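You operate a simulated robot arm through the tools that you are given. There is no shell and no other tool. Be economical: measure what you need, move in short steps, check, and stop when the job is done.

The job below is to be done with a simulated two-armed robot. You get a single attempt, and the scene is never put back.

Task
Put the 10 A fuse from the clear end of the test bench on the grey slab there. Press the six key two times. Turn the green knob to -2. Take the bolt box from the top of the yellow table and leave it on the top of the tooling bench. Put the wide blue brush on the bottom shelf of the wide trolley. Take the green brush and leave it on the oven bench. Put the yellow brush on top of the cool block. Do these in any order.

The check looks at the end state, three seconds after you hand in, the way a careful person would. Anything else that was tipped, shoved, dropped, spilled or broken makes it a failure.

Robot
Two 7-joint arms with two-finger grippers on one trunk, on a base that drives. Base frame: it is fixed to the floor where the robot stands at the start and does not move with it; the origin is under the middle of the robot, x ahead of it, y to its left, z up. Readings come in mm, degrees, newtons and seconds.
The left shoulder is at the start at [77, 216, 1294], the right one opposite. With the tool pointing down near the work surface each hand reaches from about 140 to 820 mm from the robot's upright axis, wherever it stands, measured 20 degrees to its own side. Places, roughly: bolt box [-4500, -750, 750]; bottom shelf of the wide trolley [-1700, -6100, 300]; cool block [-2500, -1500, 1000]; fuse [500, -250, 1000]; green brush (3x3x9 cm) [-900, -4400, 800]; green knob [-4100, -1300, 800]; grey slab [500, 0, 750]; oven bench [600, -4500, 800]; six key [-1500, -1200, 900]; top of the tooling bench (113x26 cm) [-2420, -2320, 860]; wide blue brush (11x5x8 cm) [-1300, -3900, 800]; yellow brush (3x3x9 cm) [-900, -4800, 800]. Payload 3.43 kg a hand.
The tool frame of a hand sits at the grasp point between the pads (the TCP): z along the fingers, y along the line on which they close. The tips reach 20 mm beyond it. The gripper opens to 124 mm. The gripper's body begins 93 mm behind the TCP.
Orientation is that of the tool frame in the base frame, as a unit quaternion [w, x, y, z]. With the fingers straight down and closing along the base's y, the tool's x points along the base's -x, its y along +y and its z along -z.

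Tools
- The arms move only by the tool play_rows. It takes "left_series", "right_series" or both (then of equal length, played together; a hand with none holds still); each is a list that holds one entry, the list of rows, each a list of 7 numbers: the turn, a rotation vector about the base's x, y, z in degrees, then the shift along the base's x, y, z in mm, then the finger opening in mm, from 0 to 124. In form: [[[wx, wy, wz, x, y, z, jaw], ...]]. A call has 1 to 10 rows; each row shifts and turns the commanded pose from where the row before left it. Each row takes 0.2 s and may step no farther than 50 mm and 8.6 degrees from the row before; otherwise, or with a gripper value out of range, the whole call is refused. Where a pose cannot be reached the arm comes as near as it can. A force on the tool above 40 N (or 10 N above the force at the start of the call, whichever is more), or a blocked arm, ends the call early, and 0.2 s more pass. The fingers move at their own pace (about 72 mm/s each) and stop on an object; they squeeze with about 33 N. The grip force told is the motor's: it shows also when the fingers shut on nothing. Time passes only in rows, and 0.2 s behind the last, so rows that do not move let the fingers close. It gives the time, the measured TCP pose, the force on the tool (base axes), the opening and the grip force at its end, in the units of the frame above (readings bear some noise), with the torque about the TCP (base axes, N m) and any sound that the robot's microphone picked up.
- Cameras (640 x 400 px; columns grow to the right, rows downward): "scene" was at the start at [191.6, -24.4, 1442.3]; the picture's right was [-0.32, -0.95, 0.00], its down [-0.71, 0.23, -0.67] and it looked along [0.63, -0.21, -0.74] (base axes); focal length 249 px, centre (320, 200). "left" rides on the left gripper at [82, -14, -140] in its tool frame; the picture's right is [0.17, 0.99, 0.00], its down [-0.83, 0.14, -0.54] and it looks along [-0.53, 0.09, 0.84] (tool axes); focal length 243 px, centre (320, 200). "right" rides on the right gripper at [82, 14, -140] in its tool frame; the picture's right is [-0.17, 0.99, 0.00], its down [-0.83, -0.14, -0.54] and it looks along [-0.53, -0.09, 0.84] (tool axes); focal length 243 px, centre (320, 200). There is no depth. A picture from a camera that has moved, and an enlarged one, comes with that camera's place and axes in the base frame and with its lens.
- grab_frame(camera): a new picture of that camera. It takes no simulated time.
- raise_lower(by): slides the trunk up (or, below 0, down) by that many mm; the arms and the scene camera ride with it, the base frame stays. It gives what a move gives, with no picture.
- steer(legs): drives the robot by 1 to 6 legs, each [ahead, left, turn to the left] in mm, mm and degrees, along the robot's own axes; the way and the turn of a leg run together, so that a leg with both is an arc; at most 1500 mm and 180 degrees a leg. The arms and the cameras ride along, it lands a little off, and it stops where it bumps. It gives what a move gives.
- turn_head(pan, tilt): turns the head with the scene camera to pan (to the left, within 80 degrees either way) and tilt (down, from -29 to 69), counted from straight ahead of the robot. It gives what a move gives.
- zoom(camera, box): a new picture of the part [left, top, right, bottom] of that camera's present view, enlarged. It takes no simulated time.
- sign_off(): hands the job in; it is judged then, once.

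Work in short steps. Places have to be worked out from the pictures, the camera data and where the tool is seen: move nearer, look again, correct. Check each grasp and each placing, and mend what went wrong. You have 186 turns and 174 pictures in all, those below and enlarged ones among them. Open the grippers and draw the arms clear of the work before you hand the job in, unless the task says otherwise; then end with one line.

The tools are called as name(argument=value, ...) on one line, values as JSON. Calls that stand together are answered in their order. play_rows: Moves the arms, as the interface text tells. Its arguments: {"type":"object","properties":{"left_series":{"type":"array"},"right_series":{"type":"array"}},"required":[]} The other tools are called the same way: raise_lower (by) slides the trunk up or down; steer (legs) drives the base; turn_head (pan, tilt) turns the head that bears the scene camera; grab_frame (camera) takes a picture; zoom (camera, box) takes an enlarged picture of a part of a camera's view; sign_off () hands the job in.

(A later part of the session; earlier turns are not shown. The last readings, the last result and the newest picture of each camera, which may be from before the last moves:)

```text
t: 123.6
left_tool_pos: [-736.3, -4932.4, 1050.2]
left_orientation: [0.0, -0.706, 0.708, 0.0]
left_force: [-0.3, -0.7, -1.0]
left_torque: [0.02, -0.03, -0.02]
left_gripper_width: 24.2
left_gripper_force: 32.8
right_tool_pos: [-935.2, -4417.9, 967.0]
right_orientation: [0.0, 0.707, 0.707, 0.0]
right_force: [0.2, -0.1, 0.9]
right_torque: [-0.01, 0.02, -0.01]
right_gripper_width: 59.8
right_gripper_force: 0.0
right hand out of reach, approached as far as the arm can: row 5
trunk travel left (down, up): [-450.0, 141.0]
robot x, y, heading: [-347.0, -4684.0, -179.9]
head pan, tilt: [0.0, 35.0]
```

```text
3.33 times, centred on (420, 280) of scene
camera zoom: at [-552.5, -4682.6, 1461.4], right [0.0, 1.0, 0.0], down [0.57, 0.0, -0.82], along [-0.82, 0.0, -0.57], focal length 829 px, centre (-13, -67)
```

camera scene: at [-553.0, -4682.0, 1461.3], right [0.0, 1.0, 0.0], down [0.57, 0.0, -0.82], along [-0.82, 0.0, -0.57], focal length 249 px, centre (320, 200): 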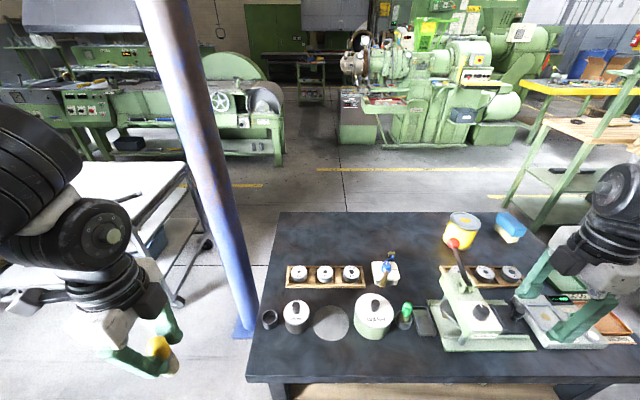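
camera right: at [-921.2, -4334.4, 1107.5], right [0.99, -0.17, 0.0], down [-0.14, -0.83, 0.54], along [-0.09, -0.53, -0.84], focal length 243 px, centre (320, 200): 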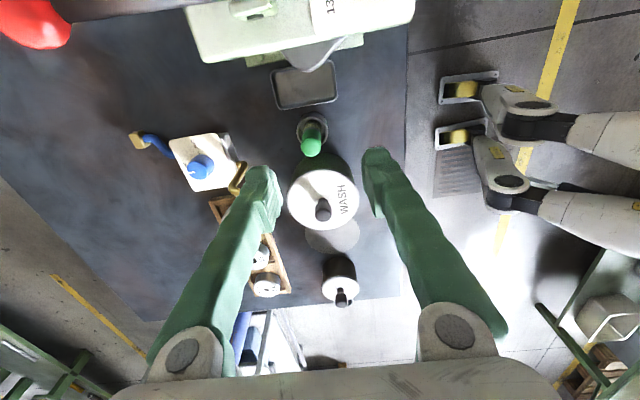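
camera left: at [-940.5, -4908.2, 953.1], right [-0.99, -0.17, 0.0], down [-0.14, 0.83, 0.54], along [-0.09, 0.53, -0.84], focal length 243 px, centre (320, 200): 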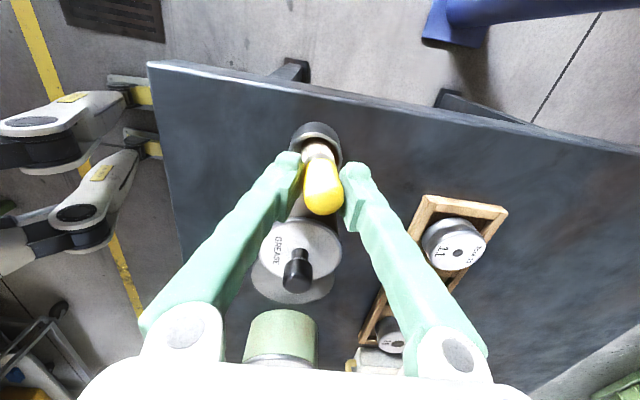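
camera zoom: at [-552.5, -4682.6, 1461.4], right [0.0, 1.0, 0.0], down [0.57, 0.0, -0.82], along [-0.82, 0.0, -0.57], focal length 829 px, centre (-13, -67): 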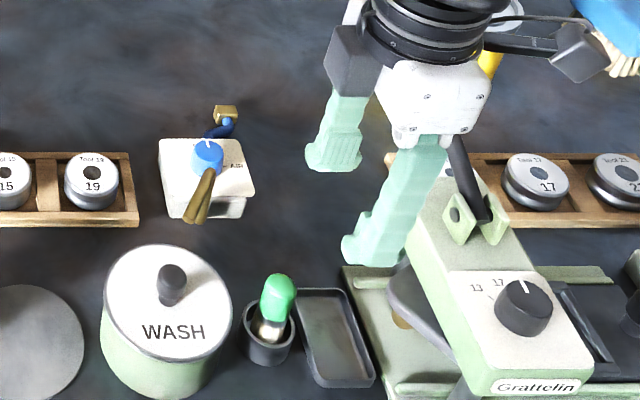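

The green brush is at about [-948, -4438]. I shift the base 60 mm left for reach, then align the hand.

steer(legs=[[0, 60, 0]])

play_rows(right_series=[[[0, 0, 0, -13, 38, 0, 60], [0, 0, 0, 0, 0, -35, 60], [0, 0, 0, 0, 0, -35, 60], [0, 0, 0, 0, 0, 0, 60]]])

grab_frame(camera="right")

zoom(camera="scene", box=[360, 220, 520, 340])

```text
t: 125.0
left_tool_pos: [-738.0, -4990.9, 1049.6]
left_orientation: [-0.001, -0.706, 0.708, -0.001]
left_force: [-0.3, -0.1, -0.9]
left_torque: [-0.04, 0.0, 0.0]
left_gripper_width: 24.2
left_gripper_force: 33.3
right_tool_pos: [-934.5, -4474.4, 967.8]
right_orientation: [0.001, 0.708, 0.707, 0.0]
right_force: [0.4, 0.3, 0.6]
right_torque: [0.0, 0.04, -0.01]
right_gripper_width: 60.0
right_gripper_force: 0.0
trunk travel left (down, up): [-450.0, 141.0]
robot x, y, heading: [-348.5, -4742.1, 180.1]
head pan, tilt: [0.0, 35.0]
```

```text
t: 126.0
left_tool_pos: [-736.2, -4990.5, 1050.8]
left_orientation: [0.0, -0.706, 0.708, 0.0]
left_force: [-0.8, -0.1, -0.3]
left_torque: [0.02, 0.01, 0.0]
left_gripper_width: 24.2
left_gripper_force: 33.3
right_tool_pos: [-944.8, -4439.1, 895.9]
right_orientation: [-0.001, 0.707, 0.707, -0.001]
right_force: [-0.1, -0.6, 0.3]
right_torque: [0.0, -0.01, -0.03]
right_gripper_width: 60.0
right_gripper_force: 0.1
trunk travel left (down, up): [-450.0, 141.0]
robot x, y, heading: [-345.8, -4741.6, 180.1]
head pan, tilt: [0.0, 35.0]
```

```text
112 pictures are left
camera right: at [-930.6, -4354.1, 1036.4], right [0.99, -0.17, 0.0], down [-0.14, -0.83, 0.54], along [-0.09, -0.53, -0.84], focal length 243 px, centre (320, 200)
```

right: 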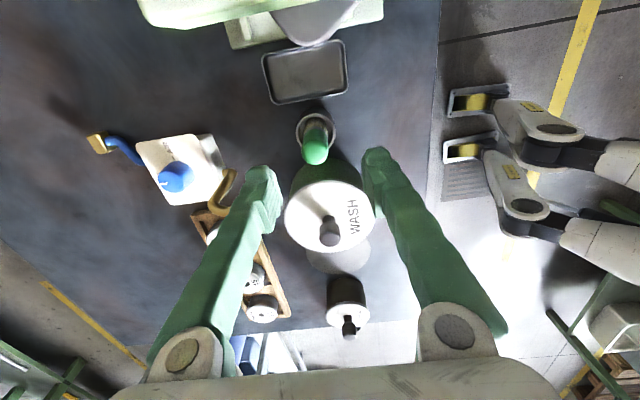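

```text
3.33 times, centred on (440, 280) of scene
camera zoom: at [-552.2, -4741.4, 1461.4], right [0.0, 1.0, 0.0], down [0.57, 0.0, -0.82], along [-0.82, 0.0, -0.57], focal length 829 px, centre (-80, -67)
```

zoom: 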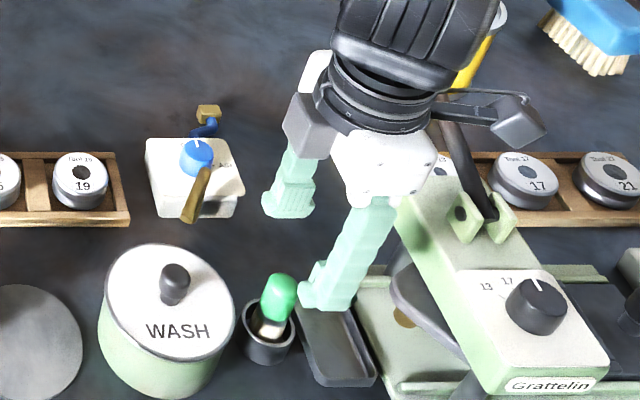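

Aligned within a few mm. I correct, descend to z ≈ 812 and close.

play_rows(right_series=[[[0, 0, 0, -4, 2, -30, 60], [0, 0, 0, 0, 0, -30, 60], [0, 0, 0, 0, 0, -23, 60], [0, 0, 0, 0, 0, 0, 60], [0, 0, 0, 0, 0, 0, 10], [0, 0, 0, 0, 0, 0, 10], [0, 0, 0, 0, 0, 0, 10], [0, 0, 0, 0, 0, 0, 10]]])

grab_frame(camera="right")

```text
t: 127.8
left_tool_pos: [-736.9, -4990.3, 1049.9]
left_orientation: [-0.001, -0.706, 0.708, 0.0]
left_force: [-0.5, 0.2, 0.3]
left_torque: [-0.02, 0.01, 0.02]
left_gripper_width: 24.5
left_gripper_force: 32.5
right_tool_pos: [-947.0, -4431.9, 817.3]
right_orientation: [0.0, 0.707, 0.707, -0.001]
right_force: [-0.5, 0.6, 0.9]
right_torque: [0.01, 0.03, -0.01]
right_gripper_width: 24.2
right_gripper_force: 32.9
right hand out of reach, approached as far as the arm can: row 3
trunk travel left (down, up): [-450.0, 141.0]
robot x, y, heading: [-348.5, -4742.9, 180.2]
head pan, tilt: [0.0, 35.0]
```

```text
110 pictures are left
camera right: at [-933.0, -4348.0, 956.9], right [0.99, -0.17, 0.0], down [-0.14, -0.83, 0.54], along [-0.09, -0.53, -0.84], focal length 243 px, centre (320, 200)
```

right: 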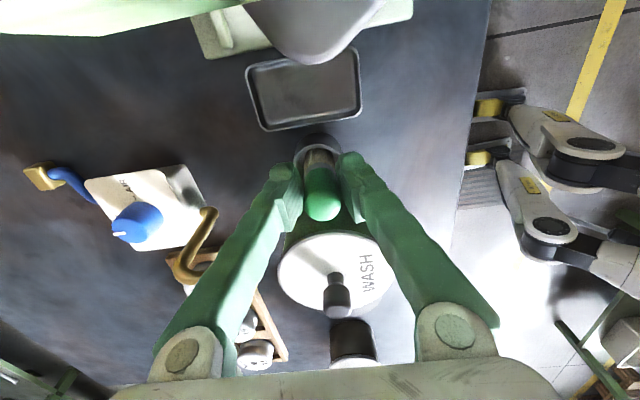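

Gripped (24 mm). I lift it out straight up.

play_rows(right_series=[[[0, 0, 0, 0, 0, 20, 10], [0, 0, 0, 0, 0, 30, 10], [0, 0, 0, 0, 0, 40, 10], [0, 0, 0, 0, 0, 45, 10], [0, 0, 0, 0, 0, 45, 10], [0, 0, 0, 20, 0, 40, 10], [0, 0, 0, 30, 0, 20, 10], [0, 0, 0, 40, 0, 0, 10], [0, 0, 0, 40, 0, 0, 10], [0, 0, 0, 40, 0, 0, 10]]])

grab_frame(camera="scene")

```text
t: 130.0
left_tool_pos: [-736.5, -4992.4, 1050.8]
left_orientation: [0.0, -0.706, 0.709, 0.001]
left_force: [0.0, 0.5, -0.4]
left_torque: [0.02, 0.03, 0.0]
left_gripper_width: 24.5
left_gripper_force: 33.2
right_tool_pos: [-776.4, -4432.5, 1059.3]
right_orientation: [0.0, 0.708, 0.706, -0.001]
right_force: [-0.9, -0.3, -0.4]
right_torque: [0.06, 0.02, 0.0]
right_gripper_width: 24.2
right_gripper_force: 32.5
trunk travel left (down, up): [-450.0, 141.0]
robot x, y, heading: [-345.4, -4739.1, 180.1]
head pan, tilt: [0.0, 35.0]
```

```text
109 pictures are left
camera scene: at [-551.7, -4741.5, 1461.5], right [0.0, 1.0, 0.0], down [0.57, 0.0, -0.82], along [-0.82, 0.0, -0.57], focal length 249 px, centre (320, 200)
```

scene: 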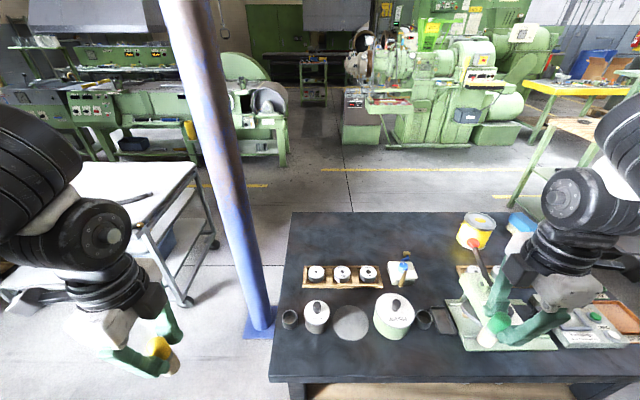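

Both brushes are held. I back off 150 mm and turn around to face the oven bench.

steer(legs=[[-140, 0, 0], [0, 0, 90], [0, 0, 90]])

grab_frame(camera="scene")

```text
t: 142.2
left_tool_pos: [168.9, -4471.5, 1050.1]
left_orientation: [-0.001, 0.689, 0.725, 0.0]
left_force: [-1.4, -0.3, -1.1]
left_torque: [-0.01, -0.04, 0.0]
left_gripper_width: 24.2
left_gripper_force: 32.8
right_tool_pos: [240.7, -5026.5, 1059.0]
right_orientation: [0.0, 0.726, -0.687, 0.0]
right_force: [0.7, -0.1, -0.9]
right_torque: [0.02, -0.01, -0.02]
right_gripper_width: 24.1
right_gripper_force: 32.6
trunk travel left (down, up): [-450.0, 141.0]
robot x, y, heading: [-206.9, -4745.1, 3.2]
head pan, tilt: [0.0, 35.0]
```

```text
108 pictures are left
camera scene: at [-3.5, -4730.3, 1461.3], right [0.06, -1.0, 0.0], down [-0.57, -0.03, -0.82], along [0.82, 0.05, -0.57], focal length 249 px, centre (320, 200)
```

scene: 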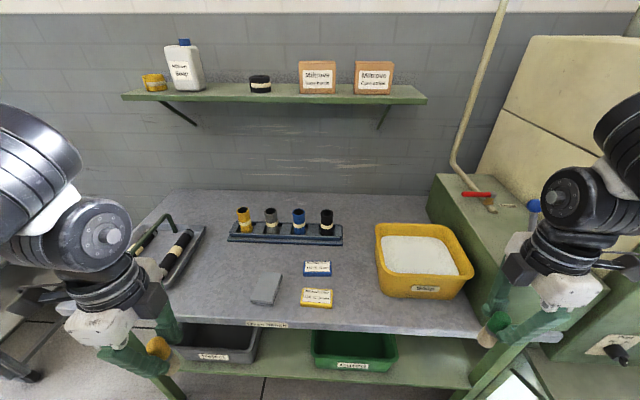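

There is a free gap between the cards and the yellow bin, about [430, -4811]. I check the front label and move the base so that this spot suits the right hand.

zoom(camera="scene", box=[220, 240, 480, 370])

steer(legs=[[0, 0, -3], [75, 165, 0]])

grab_frame(camera="scene")

grab_frame(camera="right")

```text
2.46 times, centred on (350, 305) of scene
camera zoom: at [-3.5, -4730.3, 1461.3], right [0.06, -1.0, 0.0], down [-0.57, -0.03, -0.82], along [0.82, 0.05, -0.57], focal length 612 px, centre (246, -58)
```

zoom: 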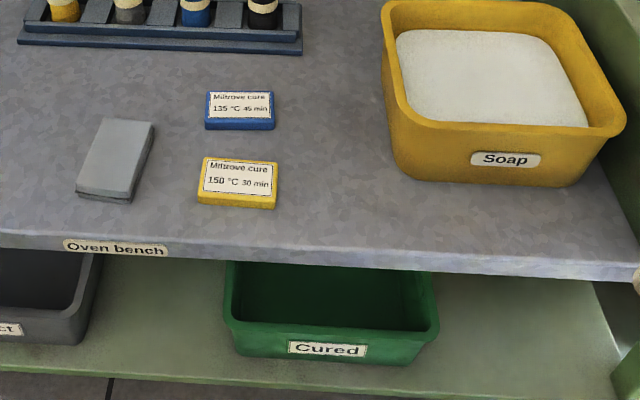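

```text
t: 145.6
left_tool_pos: [259.3, -4324.5, 1050.4]
left_orientation: [0.0, 0.708, 0.706, 0.0]
left_force: [-0.4, 0.0, -1.2]
left_torque: [-0.01, -0.01, 0.0]
left_gripper_width: 24.1
left_gripper_force: 33.4
right_tool_pos: [298.7, -4881.7, 1059.5]
right_orientation: [0.0, 0.707, -0.707, -0.001]
right_force: [-0.2, 0.2, -0.6]
right_torque: [0.0, -0.02, -0.01]
right_gripper_width: 24.2
right_gripper_force: 33.3
trunk travel left (down, up): [-450.0, 141.0]
robot x, y, heading: [-132.3, -4569.5, -0.1]
head pan, tilt: [0.0, 35.0]
```

```text
106 pictures are left
camera scene: at [72.0, -4572.1, 1461.3], right [0.0, -1.0, 0.0], down [-0.57, 0.0, -0.82], along [0.82, 0.0, -0.57], focal length 249 px, centre (320, 200)
```

scene: 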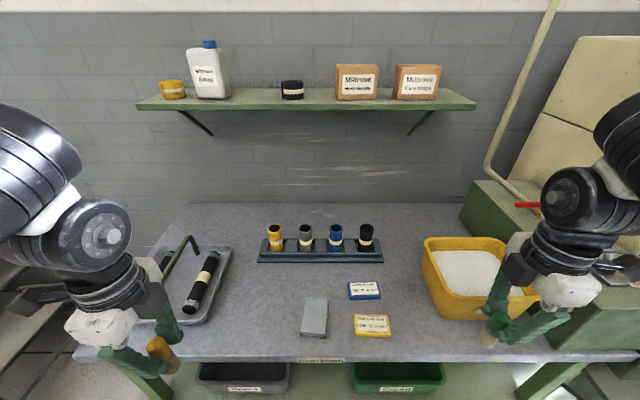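

```text
105 pictures are left
camera right: at [285.4, -4962.6, 1199.3], right [-0.99, 0.17, 0.0], down [0.14, 0.83, 0.54], along [0.09, 0.53, -0.84], focal length 243 px, centre (320, 200)
```

right: 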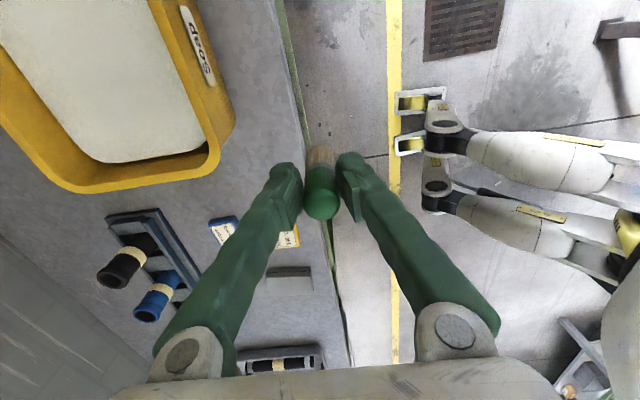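

Label confirms "Oven bench". I move the green brush over the gap at about [430, -4816] and lower part way.

play_rows(right_series=[[[0, 0, 0, 30, 17, 0, 10], [0, 0, 0, 34, 17, 0, 10], [0, 0, 0, 34, 16, 0, 10], [0, 0, 0, 34, 16, -10, 10], [0, 0, 0, 0, 0, -30, 10], [0, 0, 0, 0, 0, -30, 10], [0, 0, 0, 0, 0, -20, 10], [0, 0, 0, 0, 0, 0, 10]]])

grab_frame(camera="scene")

grab_frame(camera="right")

```text
t: 147.4
left_tool_pos: [257.4, -4324.6, 1050.3]
left_orientation: [0.0, 0.708, 0.706, 0.0]
left_force: [-0.4, 0.0, -0.1]
left_torque: [-0.02, -0.02, 0.03]
left_gripper_width: 24.0
left_gripper_force: 32.9
right_tool_pos: [428.5, -4818.3, 970.1]
right_orientation: [0.0, -0.707, 0.708, 0.0]
right_force: [-0.4, 0.7, -0.5]
right_torque: [-0.02, 0.0, -0.03]
right_gripper_width: 23.8
right_gripper_force: 33.0
right hand out of reach, approached as far as the arm can: row 4
trunk travel left (down, up): [-450.0, 141.0]
robot x, y, heading: [-129.2, -4574.5, 0.2]
head pan, tilt: [0.0, 35.0]
```

```text
104 pictures are left
camera scene: at [71.5, -4571.7, 1461.4], right [0.0, -1.0, 0.0], down [-0.57, 0.0, -0.82], along [0.82, 0.0, -0.57], focal length 249 px, centre (320, 200)
```

scene: 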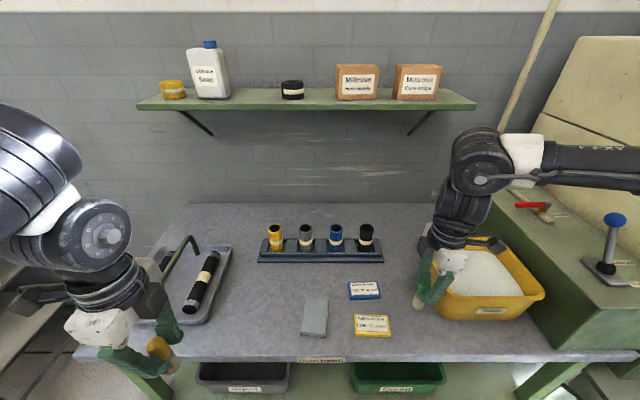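

```text
103 pictures are left
camera right: at [413.7, -4899.9, 1109.5], right [-0.99, 0.17, 0.0], down [0.14, 0.83, 0.54], along [0.09, 0.53, -0.84], focal length 243 px, centre (320, 200)
```

right: 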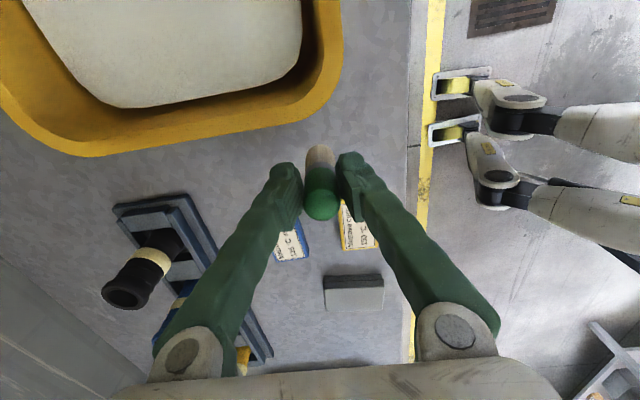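

Clear below. I lower further in small steps.

play_rows(right_series=[[[0, 0, 0, 0, 0, -20, 10], [0, 0, 0, 0, 0, -15, 10], [0, 0, 0, 0, 0, 0, 10]]])

zoom(camera="scene", box=[380, 220, 500, 340])

```text
t: 148.2
left_tool_pos: [258.3, -4322.8, 1048.9]
left_orientation: [0.0, 0.708, 0.706, 0.0]
left_force: [0.3, 0.0, -0.2]
left_torque: [-0.01, 0.0, 0.02]
left_gripper_width: 24.3
left_gripper_force: 33.5
right_tool_pos: [428.5, -4819.7, 935.4]
right_orientation: [0.0, -0.706, 0.708, -0.001]
right_force: [0.5, -0.5, -0.8]
right_torque: [-0.02, 0.02, 0.0]
right_gripper_width: 24.4
right_gripper_force: 32.5
trunk travel left (down, up): [-450.0, 141.0]
robot x, y, heading: [-133.4, -4572.4, -0.1]
head pan, tilt: [0.0, 35.0]
```

```text
3.33 times, centred on (440, 280) of scene
camera zoom: at [72.0, -4571.6, 1461.3], right [0.0, -1.0, 0.0], down [-0.57, 0.0, -0.82], along [0.82, 0.0, -0.57], focal length 829 px, centre (-80, -67)
```

zoom: 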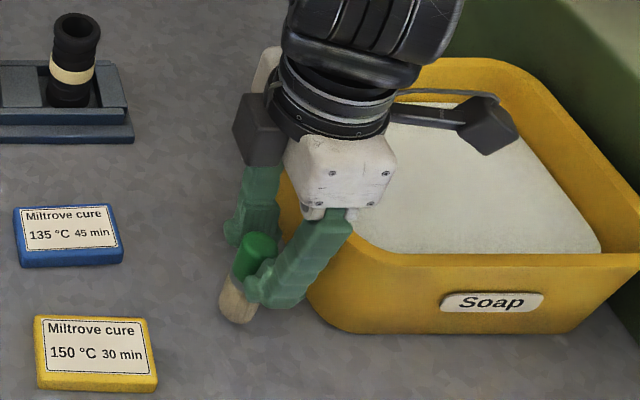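

The brush bottom is close to the bench. Small steps now.

play_rows(right_series=[[[0, 0, 0, 0, 0, -3, 10], [0, 0, 0, 0, 0, -3, 10], [0, 0, 0, 0, 0, -2, 10], [0, 0, 0, 0, 0, 0, 10]]])

```text
t: 149.2
left_tool_pos: [259.0, -4322.9, 1049.2]
left_orientation: [0.0, 0.708, 0.706, 0.0]
left_force: [-1.0, 0.2, -0.5]
left_torque: [-0.01, 0.02, 0.01]
left_gripper_width: 24.3
left_gripper_force: 32.8
right_tool_pos: [427.8, -4820.3, 926.6]
right_orientation: [0.0, -0.706, 0.708, 0.0]
right_force: [0.1, 0.1, -0.5]
right_torque: [0.0, -0.03, -0.01]
right_gripper_width: 24.3
right_gripper_force: 32.5
trunk travel left (down, up): [-450.0, 141.0]
robot x, y, heading: [-132.5, -4572.6, -0.1]
head pan, tilt: [0.0, 35.0]
```

play_rows(right_series=[[[0, 0, 0, 0, 0, -3, 10], [0, 0, 0, 0, 0, -3, 10], [0, 0, 0, 0, 0, -3, 10], [0, 0, 0, 0, 0, 0, 10]]])

zoom(camera="scene", box=[400, 250, 460, 330])

```text
t: 150.2
left_tool_pos: [257.6, -4323.7, 1050.8]
left_orientation: [0.0, 0.708, 0.706, 0.001]
left_force: [-0.1, -0.4, -0.6]
left_torque: [0.05, 0.03, 0.01]
left_gripper_width: 24.2
left_gripper_force: 33.6
right_tool_pos: [427.3, -4818.8, 918.7]
right_orientation: [0.002, -0.707, 0.708, -0.001]
right_force: [2.3, -2.6, 27.2]
right_torque: [0.17, -0.03, -0.01]
right_gripper_width: 24.2
right_gripper_force: 32.9
trunk travel left (down, up): [-450.0, 141.0]
robot x, y, heading: [-134.5, -4573.4, 0.1]
head pan, tilt: [0.0, 35.0]
```

```text
5.00 times, centred on (430, 290) of scene
camera zoom: at [70.3, -4571.0, 1461.7], right [0.0, -1.0, 0.0], down [-0.57, 0.0, -0.82], along [0.82, 0.0, -0.57], focal length 1244 px, centre (-230, -250)
```

zoom: 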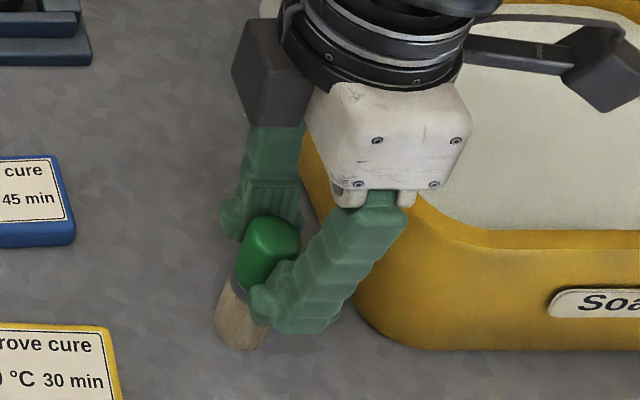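

Contact. I ease up 2 mm, open slowly and let it settle.

play_rows(right_series=[[[0, 0, 0, 0, 0, 2, 10], [0, 0, 0, 0, 0, 0, 28], [0, 0, 0, 0, 0, 0, 36], [0, 0, 0, 0, 0, 0, 50], [0, 0, 0, 0, 0, 0, 60], [0, 0, 0, 0, 0, 0, 60]]])

zoom(camera="right", box=[240, 100, 400, 230])

```text
t: 151.6
left_tool_pos: [257.9, -4323.5, 1049.1]
left_orientation: [0.0, 0.708, 0.707, 0.0]
left_force: [-0.2, -1.0, 0.0]
left_torque: [0.0, 0.0, 0.01]
left_gripper_width: 24.2
left_gripper_force: 33.6
right_tool_pos: [427.5, -4821.6, 917.9]
right_orientation: [0.001, -0.706, 0.708, 0.0]
right_force: [0.2, 0.6, 0.5]
right_torque: [0.02, -0.02, 0.01]
right_gripper_width: 60.3
right_gripper_force: 0.1
trunk travel left (down, up): [-450.0, 141.0]
robot x, y, heading: [-132.3, -4574.3, 0.2]
head pan, tilt: [0.0, 35.0]
```

```text
3.08 times, centred on (320, 165) of right
camera zoom: at [413.5, -4902.2, 1058.2], right [-0.99, 0.17, 0.0], down [0.14, 0.83, 0.54], along [0.09, 0.53, -0.84], focal length 746 px, centre (320, 308)
```

zoom: 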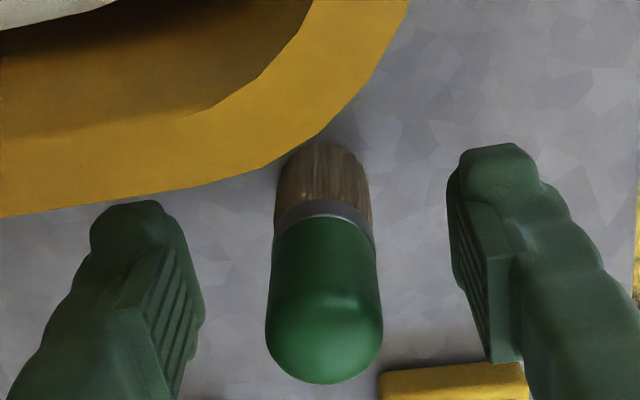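

The brush stands free. I raise the hand straight up and draw back.

play_rows(right_series=[[[0, 0, 0, 0, 0, 15, 60], [0, 0, 0, 0, 0, 30, 60], [0, 0, 0, 0, 0, 40, 60], [0, 0, 0, 0, 0, 45, 60], [0, 0, 0, -20, -15, 20, 60], [0, 0, 0, -40, -15, 0, 60], [0, 0, 0, -40, -15, 0, 60], [0, 0, 0, -40, -15, 0, 60], [0, 0, 0, 0, 0, 0, 60]]])

grab_frame(camera="scene")

```text
t: 153.6
left_tool_pos: [258.7, -4324.0, 1050.0]
left_orientation: [0.0, 0.709, 0.706, 0.0]
left_force: [0.3, -0.2, -1.3]
left_torque: [-0.01, 0.01, 0.0]
left_gripper_width: 24.0
left_gripper_force: 32.7
right_tool_pos: [288.2, -4877.1, 1067.4]
right_orientation: [0.0, -0.706, 0.708, 0.001]
right_force: [-0.2, 0.4, -1.2]
right_torque: [0.01, 0.01, 0.01]
right_gripper_width: 59.7
right_gripper_force: 0.1
trunk travel left (down, up): [-450.0, 141.0]
robot x, y, heading: [-133.9, -4570.5, 0.1]
head pan, tilt: [0.0, 35.0]
```

```text
99 pictures are left
camera scene: at [73.1, -4571.5, 1461.1], right [0.0, -1.0, 0.0], down [-0.57, 0.0, -0.82], along [0.82, 0.0, -0.57], focal length 249 px, centre (320, 200)
```

scene: 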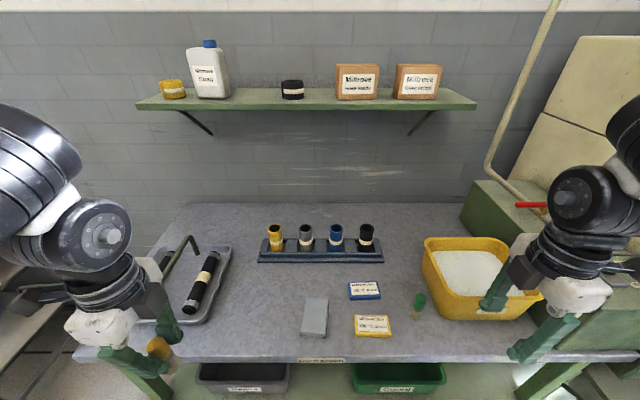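

The green brush stands on the oven bench. Next the blue brush: I approach the black table from its north side, backing up the aisle facing south.

steer(legs=[[-80, 0, 0], [0, 0, -90], [-1300, 0, 0], [0, -780, 0]])

turn_head(pan=-15, tilt=38)

grab_frame(camera="scene")

```text
t: 177.7
left_tool_pos: [-752.8, -3704.1, 1050.5]
left_orientation: [0.0, 1.0, -0.011, 0.0]
left_force: [-0.4, -0.2, -0.6]
left_torque: [0.02, 0.0, 0.02]
left_gripper_width: 24.2
left_gripper_force: 32.3
right_tool_pos: [-1306.3, -3721.7, 1068.7]
right_orientation: [0.0, 0.011, 1.0, 0.0]
right_force: [-0.8, -0.5, 0.3]
right_torque: [0.0, -0.01, -0.01]
right_gripper_width: 59.9
right_gripper_force: 0.1
trunk travel left (down, up): [-450.0, 141.0]
robot x, y, heading: [-990.6, -3310.3, -91.4]
head pan, tilt: [0.0, 35.0]
```

```text
t: 178.4
left_tool_pos: [-753.0, -3703.1, 1049.7]
left_orientation: [-0.001, 1.0, -0.011, 0.0]
left_force: [-1.0, -0.6, 0.4]
left_torque: [-0.03, 0.03, 0.03]
left_gripper_width: 23.9
left_gripper_force: 32.8
right_tool_pos: [-1306.4, -3722.0, 1067.5]
right_orientation: [-0.001, 0.01, 1.0, 0.0]
right_force: [-0.3, -0.2, 0.0]
right_torque: [-0.01, 0.0, 0.06]
right_gripper_width: 60.2
right_gripper_force: 0.1
trunk travel left (down, up): [-450.0, 141.0]
robot x, y, heading: [-992.7, -3307.6, -91.2]
head pan, tilt: [-15.0, 38.0]
```

```text
98 pictures are left
camera scene: at [-1020.8, -3508.1, 1456.7], right [-0.96, 0.28, 0.0], down [0.17, 0.59, -0.79], along [-0.22, -0.76, -0.62], focal length 249 px, centre (320, 200)
```

scene: 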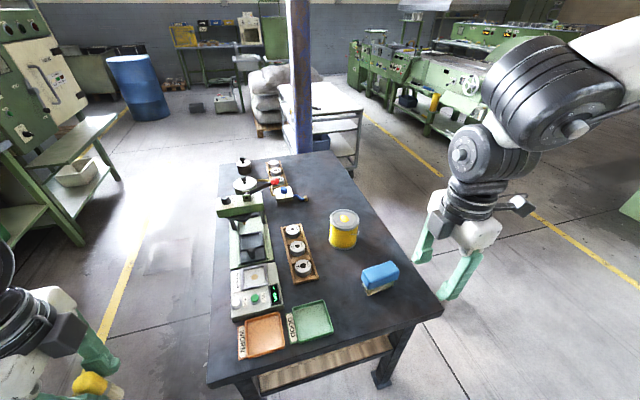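

The blue brush is near [-1330, -3909]. I zoom for its orientation.

zoom(camera="scene", box=[340, 240, 420, 310])

grab_frame(camera="right")

```text
5.71 times, centred on (380, 275) of scene
camera zoom: at [-1020.8, -3508.1, 1456.7], right [-0.96, 0.28, 0.0], down [0.17, 0.59, -0.79], along [-0.22, -0.76, -0.62], focal length 1422 px, centre (-23, -229)
```

zoom: 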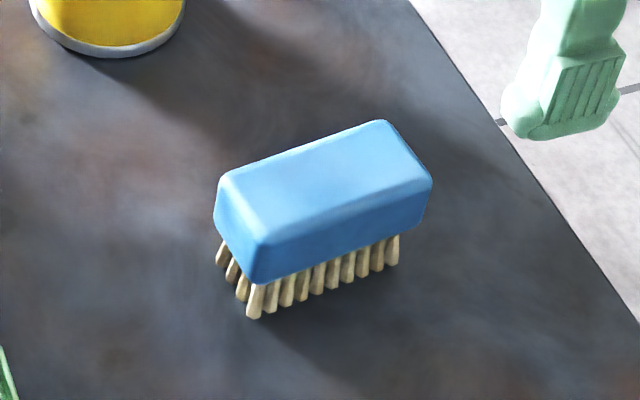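

```text
96 pictures are left
camera right: at [-1387.8, -3705.7, 1207.4], right [0.19, 0.98, 0.0], down [0.83, -0.16, 0.54], along [0.53, -0.1, -0.84], focal length 243 px, centre (320, 200)
```

right: 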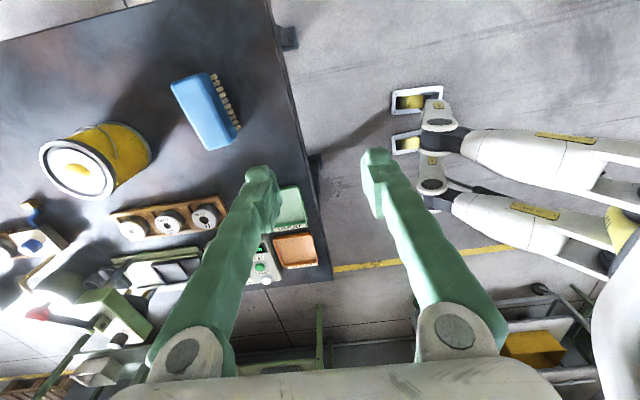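

The block's top spans about 105 × 47 mm, centred near [-1330, -3900], with its long axis about 4° off x. I rotate slightly, open to 90 and move above it.

play_rows(right_series=[[[0, 0, 5.5, -5, -35, -10, 90], [0, 0, 0, -5, -35, -20, 90], [0, 0, 0, -5, -35, -30, 90], [0, 0, 0, -5, -35, -30, 90], [0, 0, 0, -5, -33, -30, 90], [0, 0, 0, 0, 0, -40, 90], [0, 0, 0, 0, 0, 0, 90]]])

grab_frame(camera="right")

zoom(camera="scene", box=[340, 210, 440, 310])

```text
t: 180.1
left_tool_pos: [-751.7, -3703.4, 1050.5]
left_orientation: [-0.001, 1.0, -0.011, 0.0]
left_force: [0.2, 0.1, -0.6]
left_torque: [0.0, 0.02, -0.02]
left_gripper_width: 24.3
left_gripper_force: 32.7
right_tool_pos: [-1331.1, -3893.0, 908.2]
right_orientation: [0.0, -0.038, 0.999, 0.0]
right_force: [-0.2, -0.3, -0.3]
right_torque: [-0.01, 0.03, -0.02]
right_gripper_width: 90.3
right_gripper_force: 0.1
trunk travel left (down, up): [-450.0, 141.0]
robot x, y, heading: [-998.7, -3305.1, -91.4]
head pan, tilt: [-15.0, 38.0]
```

```text
95 pictures are left
camera right: at [-1413.5, -3884.4, 1047.6], right [0.09, 1.0, 0.0], down [0.84, -0.08, 0.54], along [0.54, -0.05, -0.84], focal length 243 px, centre (320, 200)
```

right: 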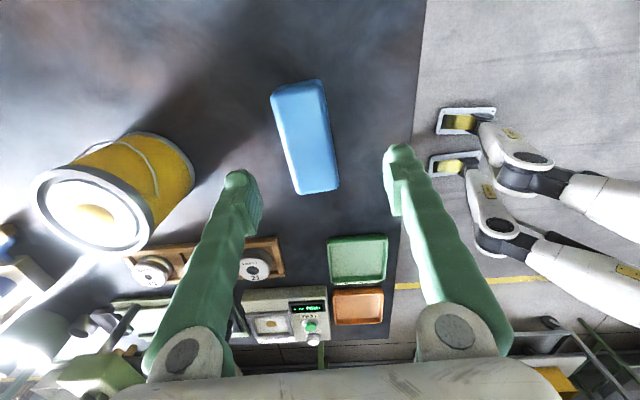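

```text
4.00 times, centred on (390, 260) of scene
camera zoom: at [-1020.5, -3507.7, 1456.8], right [-0.96, 0.28, 0.0], down [0.17, 0.59, -0.79], along [-0.22, -0.76, -0.62], focal length 995 px, centre (40, -40)
```

zoom: 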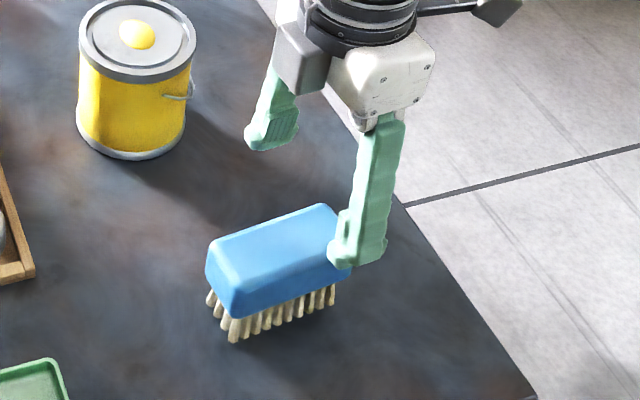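

The block's centre is [-1330, -3904]; I shift 11 mm, descend to z ≈ 803 and close.

play_rows(right_series=[[[0, 0, 0, 0, -11, -20, 90], [0, 0, 0, 0, 0, -35, 90], [0, 0, 0, 0, 0, -30, 90], [0, 0, 0, 0, 0, -18, 90], [0, 0, 0, 0, 0, 0, 90], [0, 0, 0, 0, 0, 0, 30], [0, 0, 0, 0, 0, 0, 30], [0, 0, 0, 0, 0, 0, 30], [0, 0, 0, 0, 0, 0, 30]]])

grab_frame(camera="right")

```text
t: 182.1
left_tool_pos: [-752.4, -3703.6, 1050.6]
left_orientation: [0.0, 1.0, -0.012, 0.0]
left_force: [-1.5, 0.2, -1.2]
left_torque: [-0.01, -0.01, -0.02]
left_gripper_width: 24.0
left_gripper_force: 32.6
right_tool_pos: [-1330.8, -3904.0, 802.9]
right_orientation: [0.0, -0.038, 0.999, 0.0]
right_force: [-0.2, -0.3, -0.3]
right_torque: [-0.01, 0.07, -0.02]
right_gripper_width: 48.8
right_gripper_force: 33.0
trunk travel left (down, up): [-450.0, 141.0]
robot x, y, heading: [-993.8, -3309.1, -91.3]
head pan, tilt: [-15.0, 38.0]
```

```text
93 pictures are left
camera right: at [-1413.6, -3895.7, 942.8], right [0.09, 1.0, 0.0], down [0.84, -0.08, 0.54], along [0.54, -0.05, -0.84], focal length 243 px, centre (320, 200)
```

right: 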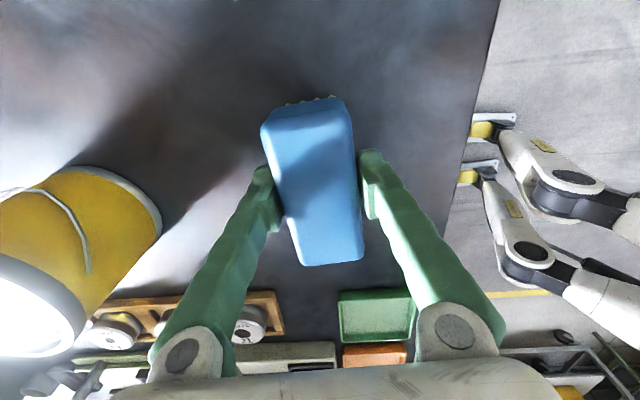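

Gripped (49 mm). I lift and draw it back, then look toward the trolley.

play_rows(right_series=[[[0, 0, 0, 0, 0, 30, 30], [0, 0, 0, 0, 0, 45, 30], [0, 0, 0, 0, 0, 48, 30], [0, 0, 0, 0, 0, 48, 30], [0, 0, 0, 0, 20, 40, 30], [0, 0, 0, 0, 40, 20, 30], [0, 0, 0, 0, 45, 20, 30], [0, 0, 0, 0, 45, 0, 30], [0, 0, 0, 0, 40, 0, 30]]])

turn_head(pan=-5, tilt=20)

grab_frame(camera="scene")

zoom(camera="scene", box=[240, 120, 440, 245])

```text
t: 184.1
left_tool_pos: [-753.2, -3701.9, 1050.5]
left_orientation: [0.001, 1.0, -0.011, -0.001]
left_force: [0.5, 0.1, -0.6]
left_torque: [-0.02, 0.0, -0.03]
left_gripper_width: 23.9
left_gripper_force: 33.0
right_tool_pos: [-1332.2, -3714.9, 1057.5]
right_orientation: [0.0, -0.037, 0.999, -0.001]
right_force: [0.4, -0.3, -1.6]
right_torque: [-0.06, -0.04, 0.0]
right_gripper_width: 48.8
right_gripper_force: 32.7
trunk travel left (down, up): [-450.0, 141.0]
robot x, y, heading: [-995.9, -3301.2, -91.3]
head pan, tilt: [-15.0, 38.0]
```

```text
t: 184.9
left_tool_pos: [-753.6, -3704.0, 1050.4]
left_orientation: [0.0, 1.0, -0.01, 0.0]
left_force: [0.9, 0.4, -0.6]
left_torque: [0.01, 0.01, -0.03]
left_gripper_width: 24.0
left_gripper_force: 33.0
right_tool_pos: [-1331.8, -3717.9, 1056.8]
right_orientation: [0.001, -0.038, 0.999, 0.0]
right_force: [0.1, -0.4, -3.0]
right_torque: [0.01, -0.01, -0.02]
right_gripper_width: 49.0
right_gripper_force: 33.0
trunk travel left (down, up): [-450.0, 141.0]
robot x, y, heading: [-996.1, -3305.1, -91.0]
head pan, tilt: [-5.0, 20.0]
```

```text
92 pictures are left
camera scene: at [-1006.9, -3518.1, 1485.0], right [-0.99, 0.11, 0.0], down [0.04, 0.34, -0.94], along [-0.1, -0.93, -0.34], focal length 249 px, centre (320, 200)
```

scene: 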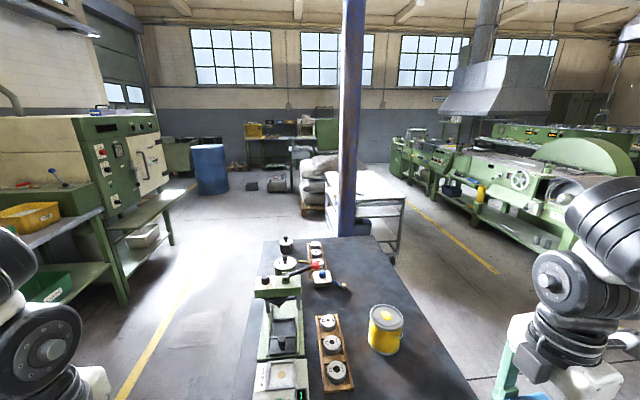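

```text
3.20 times, centred on (340, 182) of scene
camera zoom: at [-1006.9, -3518.1, 1485.0], right [-0.99, 0.11, 0.0], down [0.04, 0.34, -0.94], along [-0.1, -0.93, -0.34], focal length 796 px, centre (256, 256)
```

zoom: 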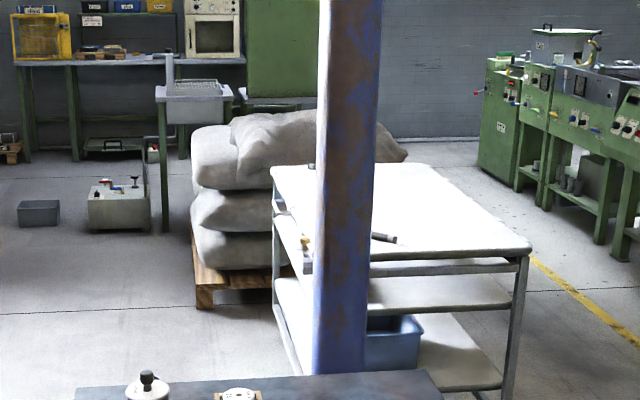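

The white three-tier trolley spans about x -1380..-2000, y -5550..-6600. I drive around the table through the aisle and look at the trolley from the east.

steer(legs=[[0, 700, 1], [1500, 0, 0], [1150, 0, 0]])

turn_head(pan=-75, tilt=35)

grab_frame(camera="scene")

```text
t: 210.7
left_tool_pos: [-39.4, -6401.8, 1050.4]
left_orientation: [0.0, 1.0, 0.012, 0.001]
left_force: [-0.1, 0.6, -0.6]
left_torque: [-0.02, 0.0, -0.03]
left_gripper_width: 23.7
left_gripper_force: 32.8
right_tool_pos: [-616.8, -6441.1, 1057.1]
right_orientation: [-0.001, -0.06, 0.998, 0.001]
right_force: [0.2, 0.4, -1.5]
right_torque: [-0.04, -0.01, 0.02]
right_gripper_width: 48.5
right_gripper_force: 33.3
trunk travel left (down, up): [-450.0, 141.0]
robot x, y, heading: [-296.7, -6021.3, -88.5]
head pan, tilt: [-5.0, 20.0]
```

```text
t: 212.1
left_tool_pos: [-39.0, -6402.9, 1048.9]
left_orientation: [0.0, 1.0, 0.011, 0.0]
left_force: [0.1, 0.2, -0.4]
left_torque: [0.02, -0.02, 0.02]
left_gripper_width: 23.8
left_gripper_force: 33.1
right_tool_pos: [-618.3, -6441.5, 1058.0]
right_orientation: [0.0, -0.06, 0.998, 0.0]
right_force: [0.0, 0.6, -1.1]
right_torque: [-0.01, 0.01, -0.03]
right_gripper_width: 49.0
right_gripper_force: 33.4
trunk travel left (down, up): [-450.0, 141.0]
robot x, y, heading: [-300.4, -6015.9, -88.4]
head pan, tilt: [-75.0, 35.0]
```

```text
90 pictures are left
camera scene: at [-380.8, -6160.2, 1461.3], right [-0.28, 0.96, 0.0], down [0.55, 0.16, -0.82], along [-0.79, -0.23, -0.57], focal length 249 px, centre (320, 200)
```

scene: 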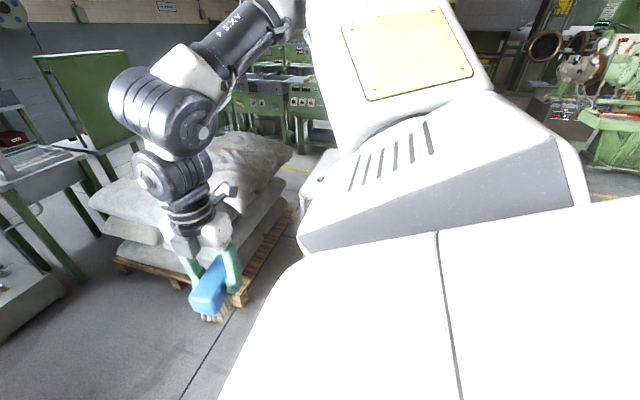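

My shoulder blocks the view; I turn the robot to face the trolley (west).

steer(legs=[[0, 0, -91]])

turn_head(pan=0, tilt=30)

grab_frame(camera="scene")

```text
t: 217.9
left_tool_pos: [-688.4, -6268.5, 1050.0]
left_orientation: [-0.001, 0.708, -0.706, 0.0]
left_force: [-0.2, 1.1, -1.4]
left_torque: [-0.01, -0.01, -0.01]
left_gripper_width: 23.8
left_gripper_force: 33.2
right_tool_pos: [-714.7, -5689.0, 1057.4]
right_orientation: [0.0, 0.671, 0.742, 0.0]
right_force: [-1.2, 0.6, -1.3]
right_torque: [-0.01, 0.01, 0.01]
right_gripper_width: 48.6
right_gripper_force: 32.7
trunk travel left (down, up): [-450.0, 141.0]
robot x, y, heading: [-301.1, -6014.2, -179.9]
head pan, tilt: [-75.0, 35.0]
```

```text
t: 219.3
left_tool_pos: [-689.0, -6267.1, 1049.9]
left_orientation: [0.0, 0.707, -0.707, 0.0]
left_force: [-0.5, -0.1, -0.5]
left_torque: [-0.01, 0.01, 0.02]
left_gripper_width: 23.7
left_gripper_force: 32.7
right_tool_pos: [-715.0, -5688.5, 1057.6]
right_orientation: [0.0, 0.671, 0.742, 0.001]
right_force: [0.5, -0.3, -1.9]
right_torque: [0.02, -0.03, 0.02]
right_gripper_width: 48.7
right_gripper_force: 33.5
trunk travel left (down, up): [-450.0, 141.0]
robot x, y, heading: [-302.2, -6016.8, -179.8]
head pan, tilt: [0.0, 30.0]
```

```text
89 pictures are left
camera scene: at [-508.1, -6017.7, 1469.0], right [0.0, 1.0, 0.0], down [0.5, 0.0, -0.87], along [-0.87, 0.0, -0.5], focal length 249 px, centre (320, 200)
```

scene: 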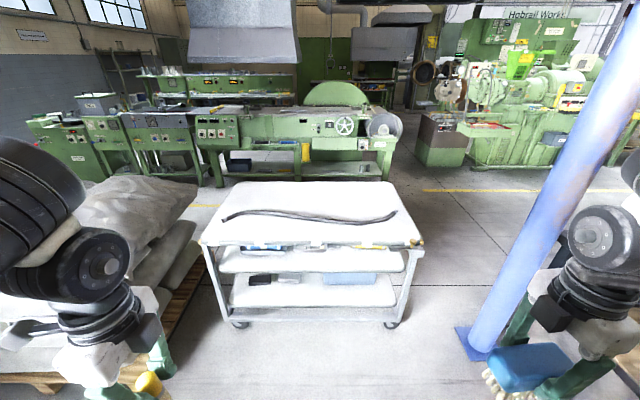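

The trolley's open long side faces me. I zoom in on its shelves.

zoom(camera="scene", box=[190, 170, 440, 335])

```text
2.42 times, centred on (315, 252) of scene
camera zoom: at [-508.1, -6017.7, 1469.0], right [0.0, 1.0, 0.0], down [0.5, 0.0, -0.87], along [-0.87, 0.0, -0.5], focal length 603 px, centre (332, 73)
```

zoom: 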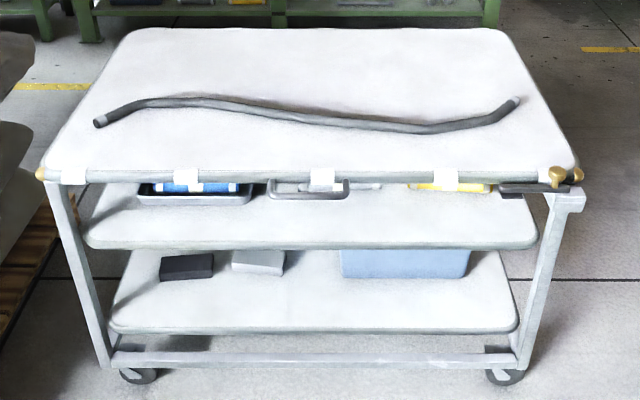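

The bottom shelf's front edge is near x -1400, z ≈ 280, with the mid shelf about 250 mm above, so I must insert the brush with a horizontal hand. I'll set it down bristles-down on the clear front strip of the trolley top, then regrasp it from its end with the hand horizontal. First I drive closer.

steer(legs=[[480, 95, 0]])

play_rows(right_series=[[[0, 0, -8.5, 0, 0, 0, 30], [0, 0, -8.5, 0, 0, 0, 30], [0, 0, -8.5, 0, 0, 0, 30], [0, 0, -8.5, 0, 0, 0, 30], [0, 0, -8.5, 0, 0, 0, 30], [0, 0, -8.5, 0, 0, 0, 30], [0, 0, -8.5, 0, 0, 0, 30], [0, 0, -8.5, 0, 0, 0, 30], [0, 0, -8.5, 0, 0, 0, 30], [0, 0, -8.5, 0, 0, 0, 30]]])

turn_head(pan=-10, tilt=42)

grab_frame(camera="scene")

```text
t: 222.8
left_tool_pos: [-1164.8, -6366.4, 1050.0]
left_orientation: [0.0, 0.71, -0.704, 0.001]
left_force: [0.3, 0.4, 0.3]
left_torque: [-0.04, 0.0, 0.0]
left_gripper_width: 23.5
left_gripper_force: 33.0
right_tool_pos: [-1194.3, -5785.9, 1057.6]
right_orientation: [0.0, 0.669, 0.744, -0.001]
right_force: [1.1, 0.9, -1.1]
right_torque: [0.0, -0.04, -0.03]
right_gripper_width: 48.8
right_gripper_force: 32.6
trunk travel left (down, up): [-450.0, 141.0]
robot x, y, heading: [-774.9, -6109.6, -179.4]
head pan, tilt: [0.0, 30.0]
```

```text
t: 225.0
left_tool_pos: [-1164.6, -6365.2, 1050.3]
left_orientation: [0.0, 0.71, -0.704, 0.0]
left_force: [-0.3, 1.3, -0.7]
left_torque: [0.02, 0.0, 0.0]
left_gripper_width: 23.7
left_gripper_force: 33.3
right_tool_pos: [-1192.5, -5786.5, 1057.0]
right_orientation: [0.001, 0.996, 0.094, 0.0]
right_force: [-0.1, 0.2, -2.0]
right_torque: [-0.03, 0.04, -0.03]
right_gripper_width: 48.9
right_gripper_force: 32.8
trunk travel left (down, up): [-450.0, 141.0]
robot x, y, heading: [-777.7, -6109.0, -179.5]
head pan, tilt: [0.0, 30.0]
```

```text
t: 225.7
left_tool_pos: [-1163.9, -6365.7, 1050.6]
left_orientation: [-0.001, 0.71, -0.704, 0.0]
left_force: [-0.4, 0.3, -0.3]
left_torque: [0.01, -0.01, 0.0]
left_gripper_width: 23.7
left_gripper_force: 32.9
right_tool_pos: [-1194.9, -5787.4, 1057.3]
right_orientation: [-0.001, 0.995, 0.096, 0.0]
right_force: [-0.3, 0.0, -1.2]
right_torque: [0.02, -0.01, 0.01]
right_gripper_width: 48.7
right_gripper_force: 33.1
trunk travel left (down, up): [-450.0, 141.0]
robot x, y, heading: [-776.9, -6111.8, -179.4]
head pan, tilt: [-10.0, 42.0]
```

```text
87 pictures are left
camera scene: at [-977.8, -6099.9, 1450.8], right [0.16, 0.99, 0.0], down [0.66, -0.11, -0.74], along [-0.73, 0.12, -0.67], focal length 249 px, centre (320, 200)
```

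scene: 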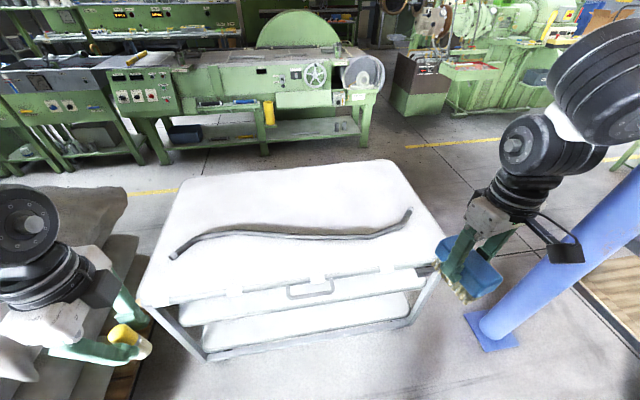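

Trolley top is at z ≈ 720 with front edge x ≈ -1400 and the hose at x < -1545. I move 70 mm closer and bring the brush over [-1475, -5875].

steer(legs=[[70, 0, 0]])

play_rows(right_series=[[[0, 0, -5.5, -35, -15, 0, 30], [0, 0, -5.4, -35, -15, 0, 30], [0, 0, 0, -35, -15, -20, 30], [0, 0, 0, -35, -15, -30, 30], [0, 0, 0, -35, -15, -30, 30], [0, 0, 0, -36, -13, -30, 30], [0, 0, 0, 0, 0, -40, 30], [0, 0, 0, 0, 0, -40, 30], [0, 0, 0, 0, 0, 0, 30]]])

grab_frame(camera="scene")

grab_frame(camera="right")

```text
t: 226.8
left_tool_pos: [-1233.5, -6366.2, 1050.7]
left_orientation: [0.0, 0.709, -0.705, -0.001]
left_force: [0.0, -0.3, -0.8]
left_torque: [-0.01, -0.03, 0.03]
left_gripper_width: 23.9
left_gripper_force: 33.3
right_tool_pos: [-1261.4, -5787.8, 1057.7]
right_orientation: [0.0, 0.996, 0.095, -0.001]
right_force: [0.9, -0.9, -1.3]
right_torque: [0.0, -0.01, -0.03]
right_gripper_width: 48.7
right_gripper_force: 32.8
trunk travel left (down, up): [-450.0, 141.0]
robot x, y, heading: [-845.1, -6115.9, -179.6]
head pan, tilt: [-10.0, 42.0]
```

```text
t: 228.8
left_tool_pos: [-1234.0, -6366.0, 1050.1]
left_orientation: [-0.001, 0.709, -0.705, 0.0]
left_force: [-0.8, 0.4, -0.7]
left_torque: [0.07, -0.01, -0.02]
left_gripper_width: 23.5
left_gripper_force: 33.4
right_tool_pos: [-1434.8, -5835.4, 897.2]
right_orientation: [0.0, 1.0, -0.001, 0.0]
right_force: [0.6, 0.4, -1.6]
right_torque: [0.01, 0.0, -0.04]
right_gripper_width: 48.8
right_gripper_force: 33.2
right hand out of reach, approached as far as the arm can: row 6, 7, 8
trunk travel left (down, up): [-450.0, 141.0]
robot x, y, heading: [-845.4, -6116.9, -179.4]
head pan, tilt: [-10.0, 42.0]
```

```text
86 pictures are left
camera scene: at [-1046.6, -6100.4, 1450.8], right [0.17, 0.99, 0.0], down [0.66, -0.11, -0.74], along [-0.73, 0.12, -0.67], focal length 249 px, centre (320, 200)
```

scene: 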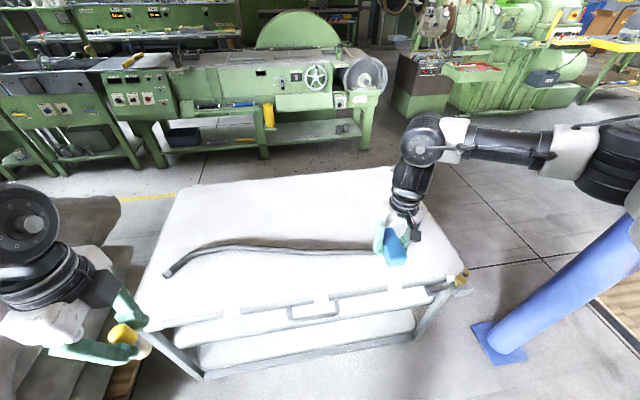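

```text
85 pictures are left
camera right: at [-1351.4, -5848.9, 1037.6], right [-0.17, -0.99, 0.0], down [-0.83, 0.14, 0.54], along [-0.53, 0.09, -0.84], focal length 243 px, centre (320, 200)
```

right: 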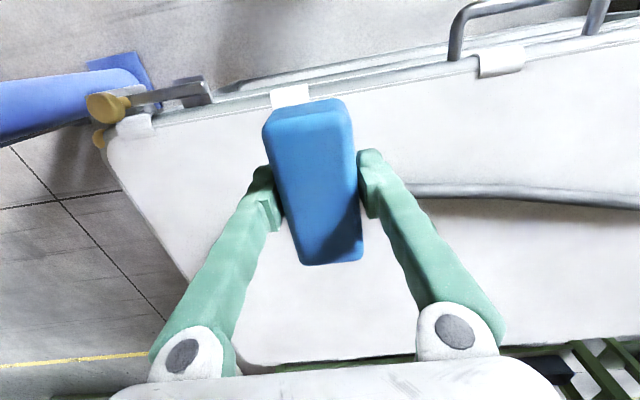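

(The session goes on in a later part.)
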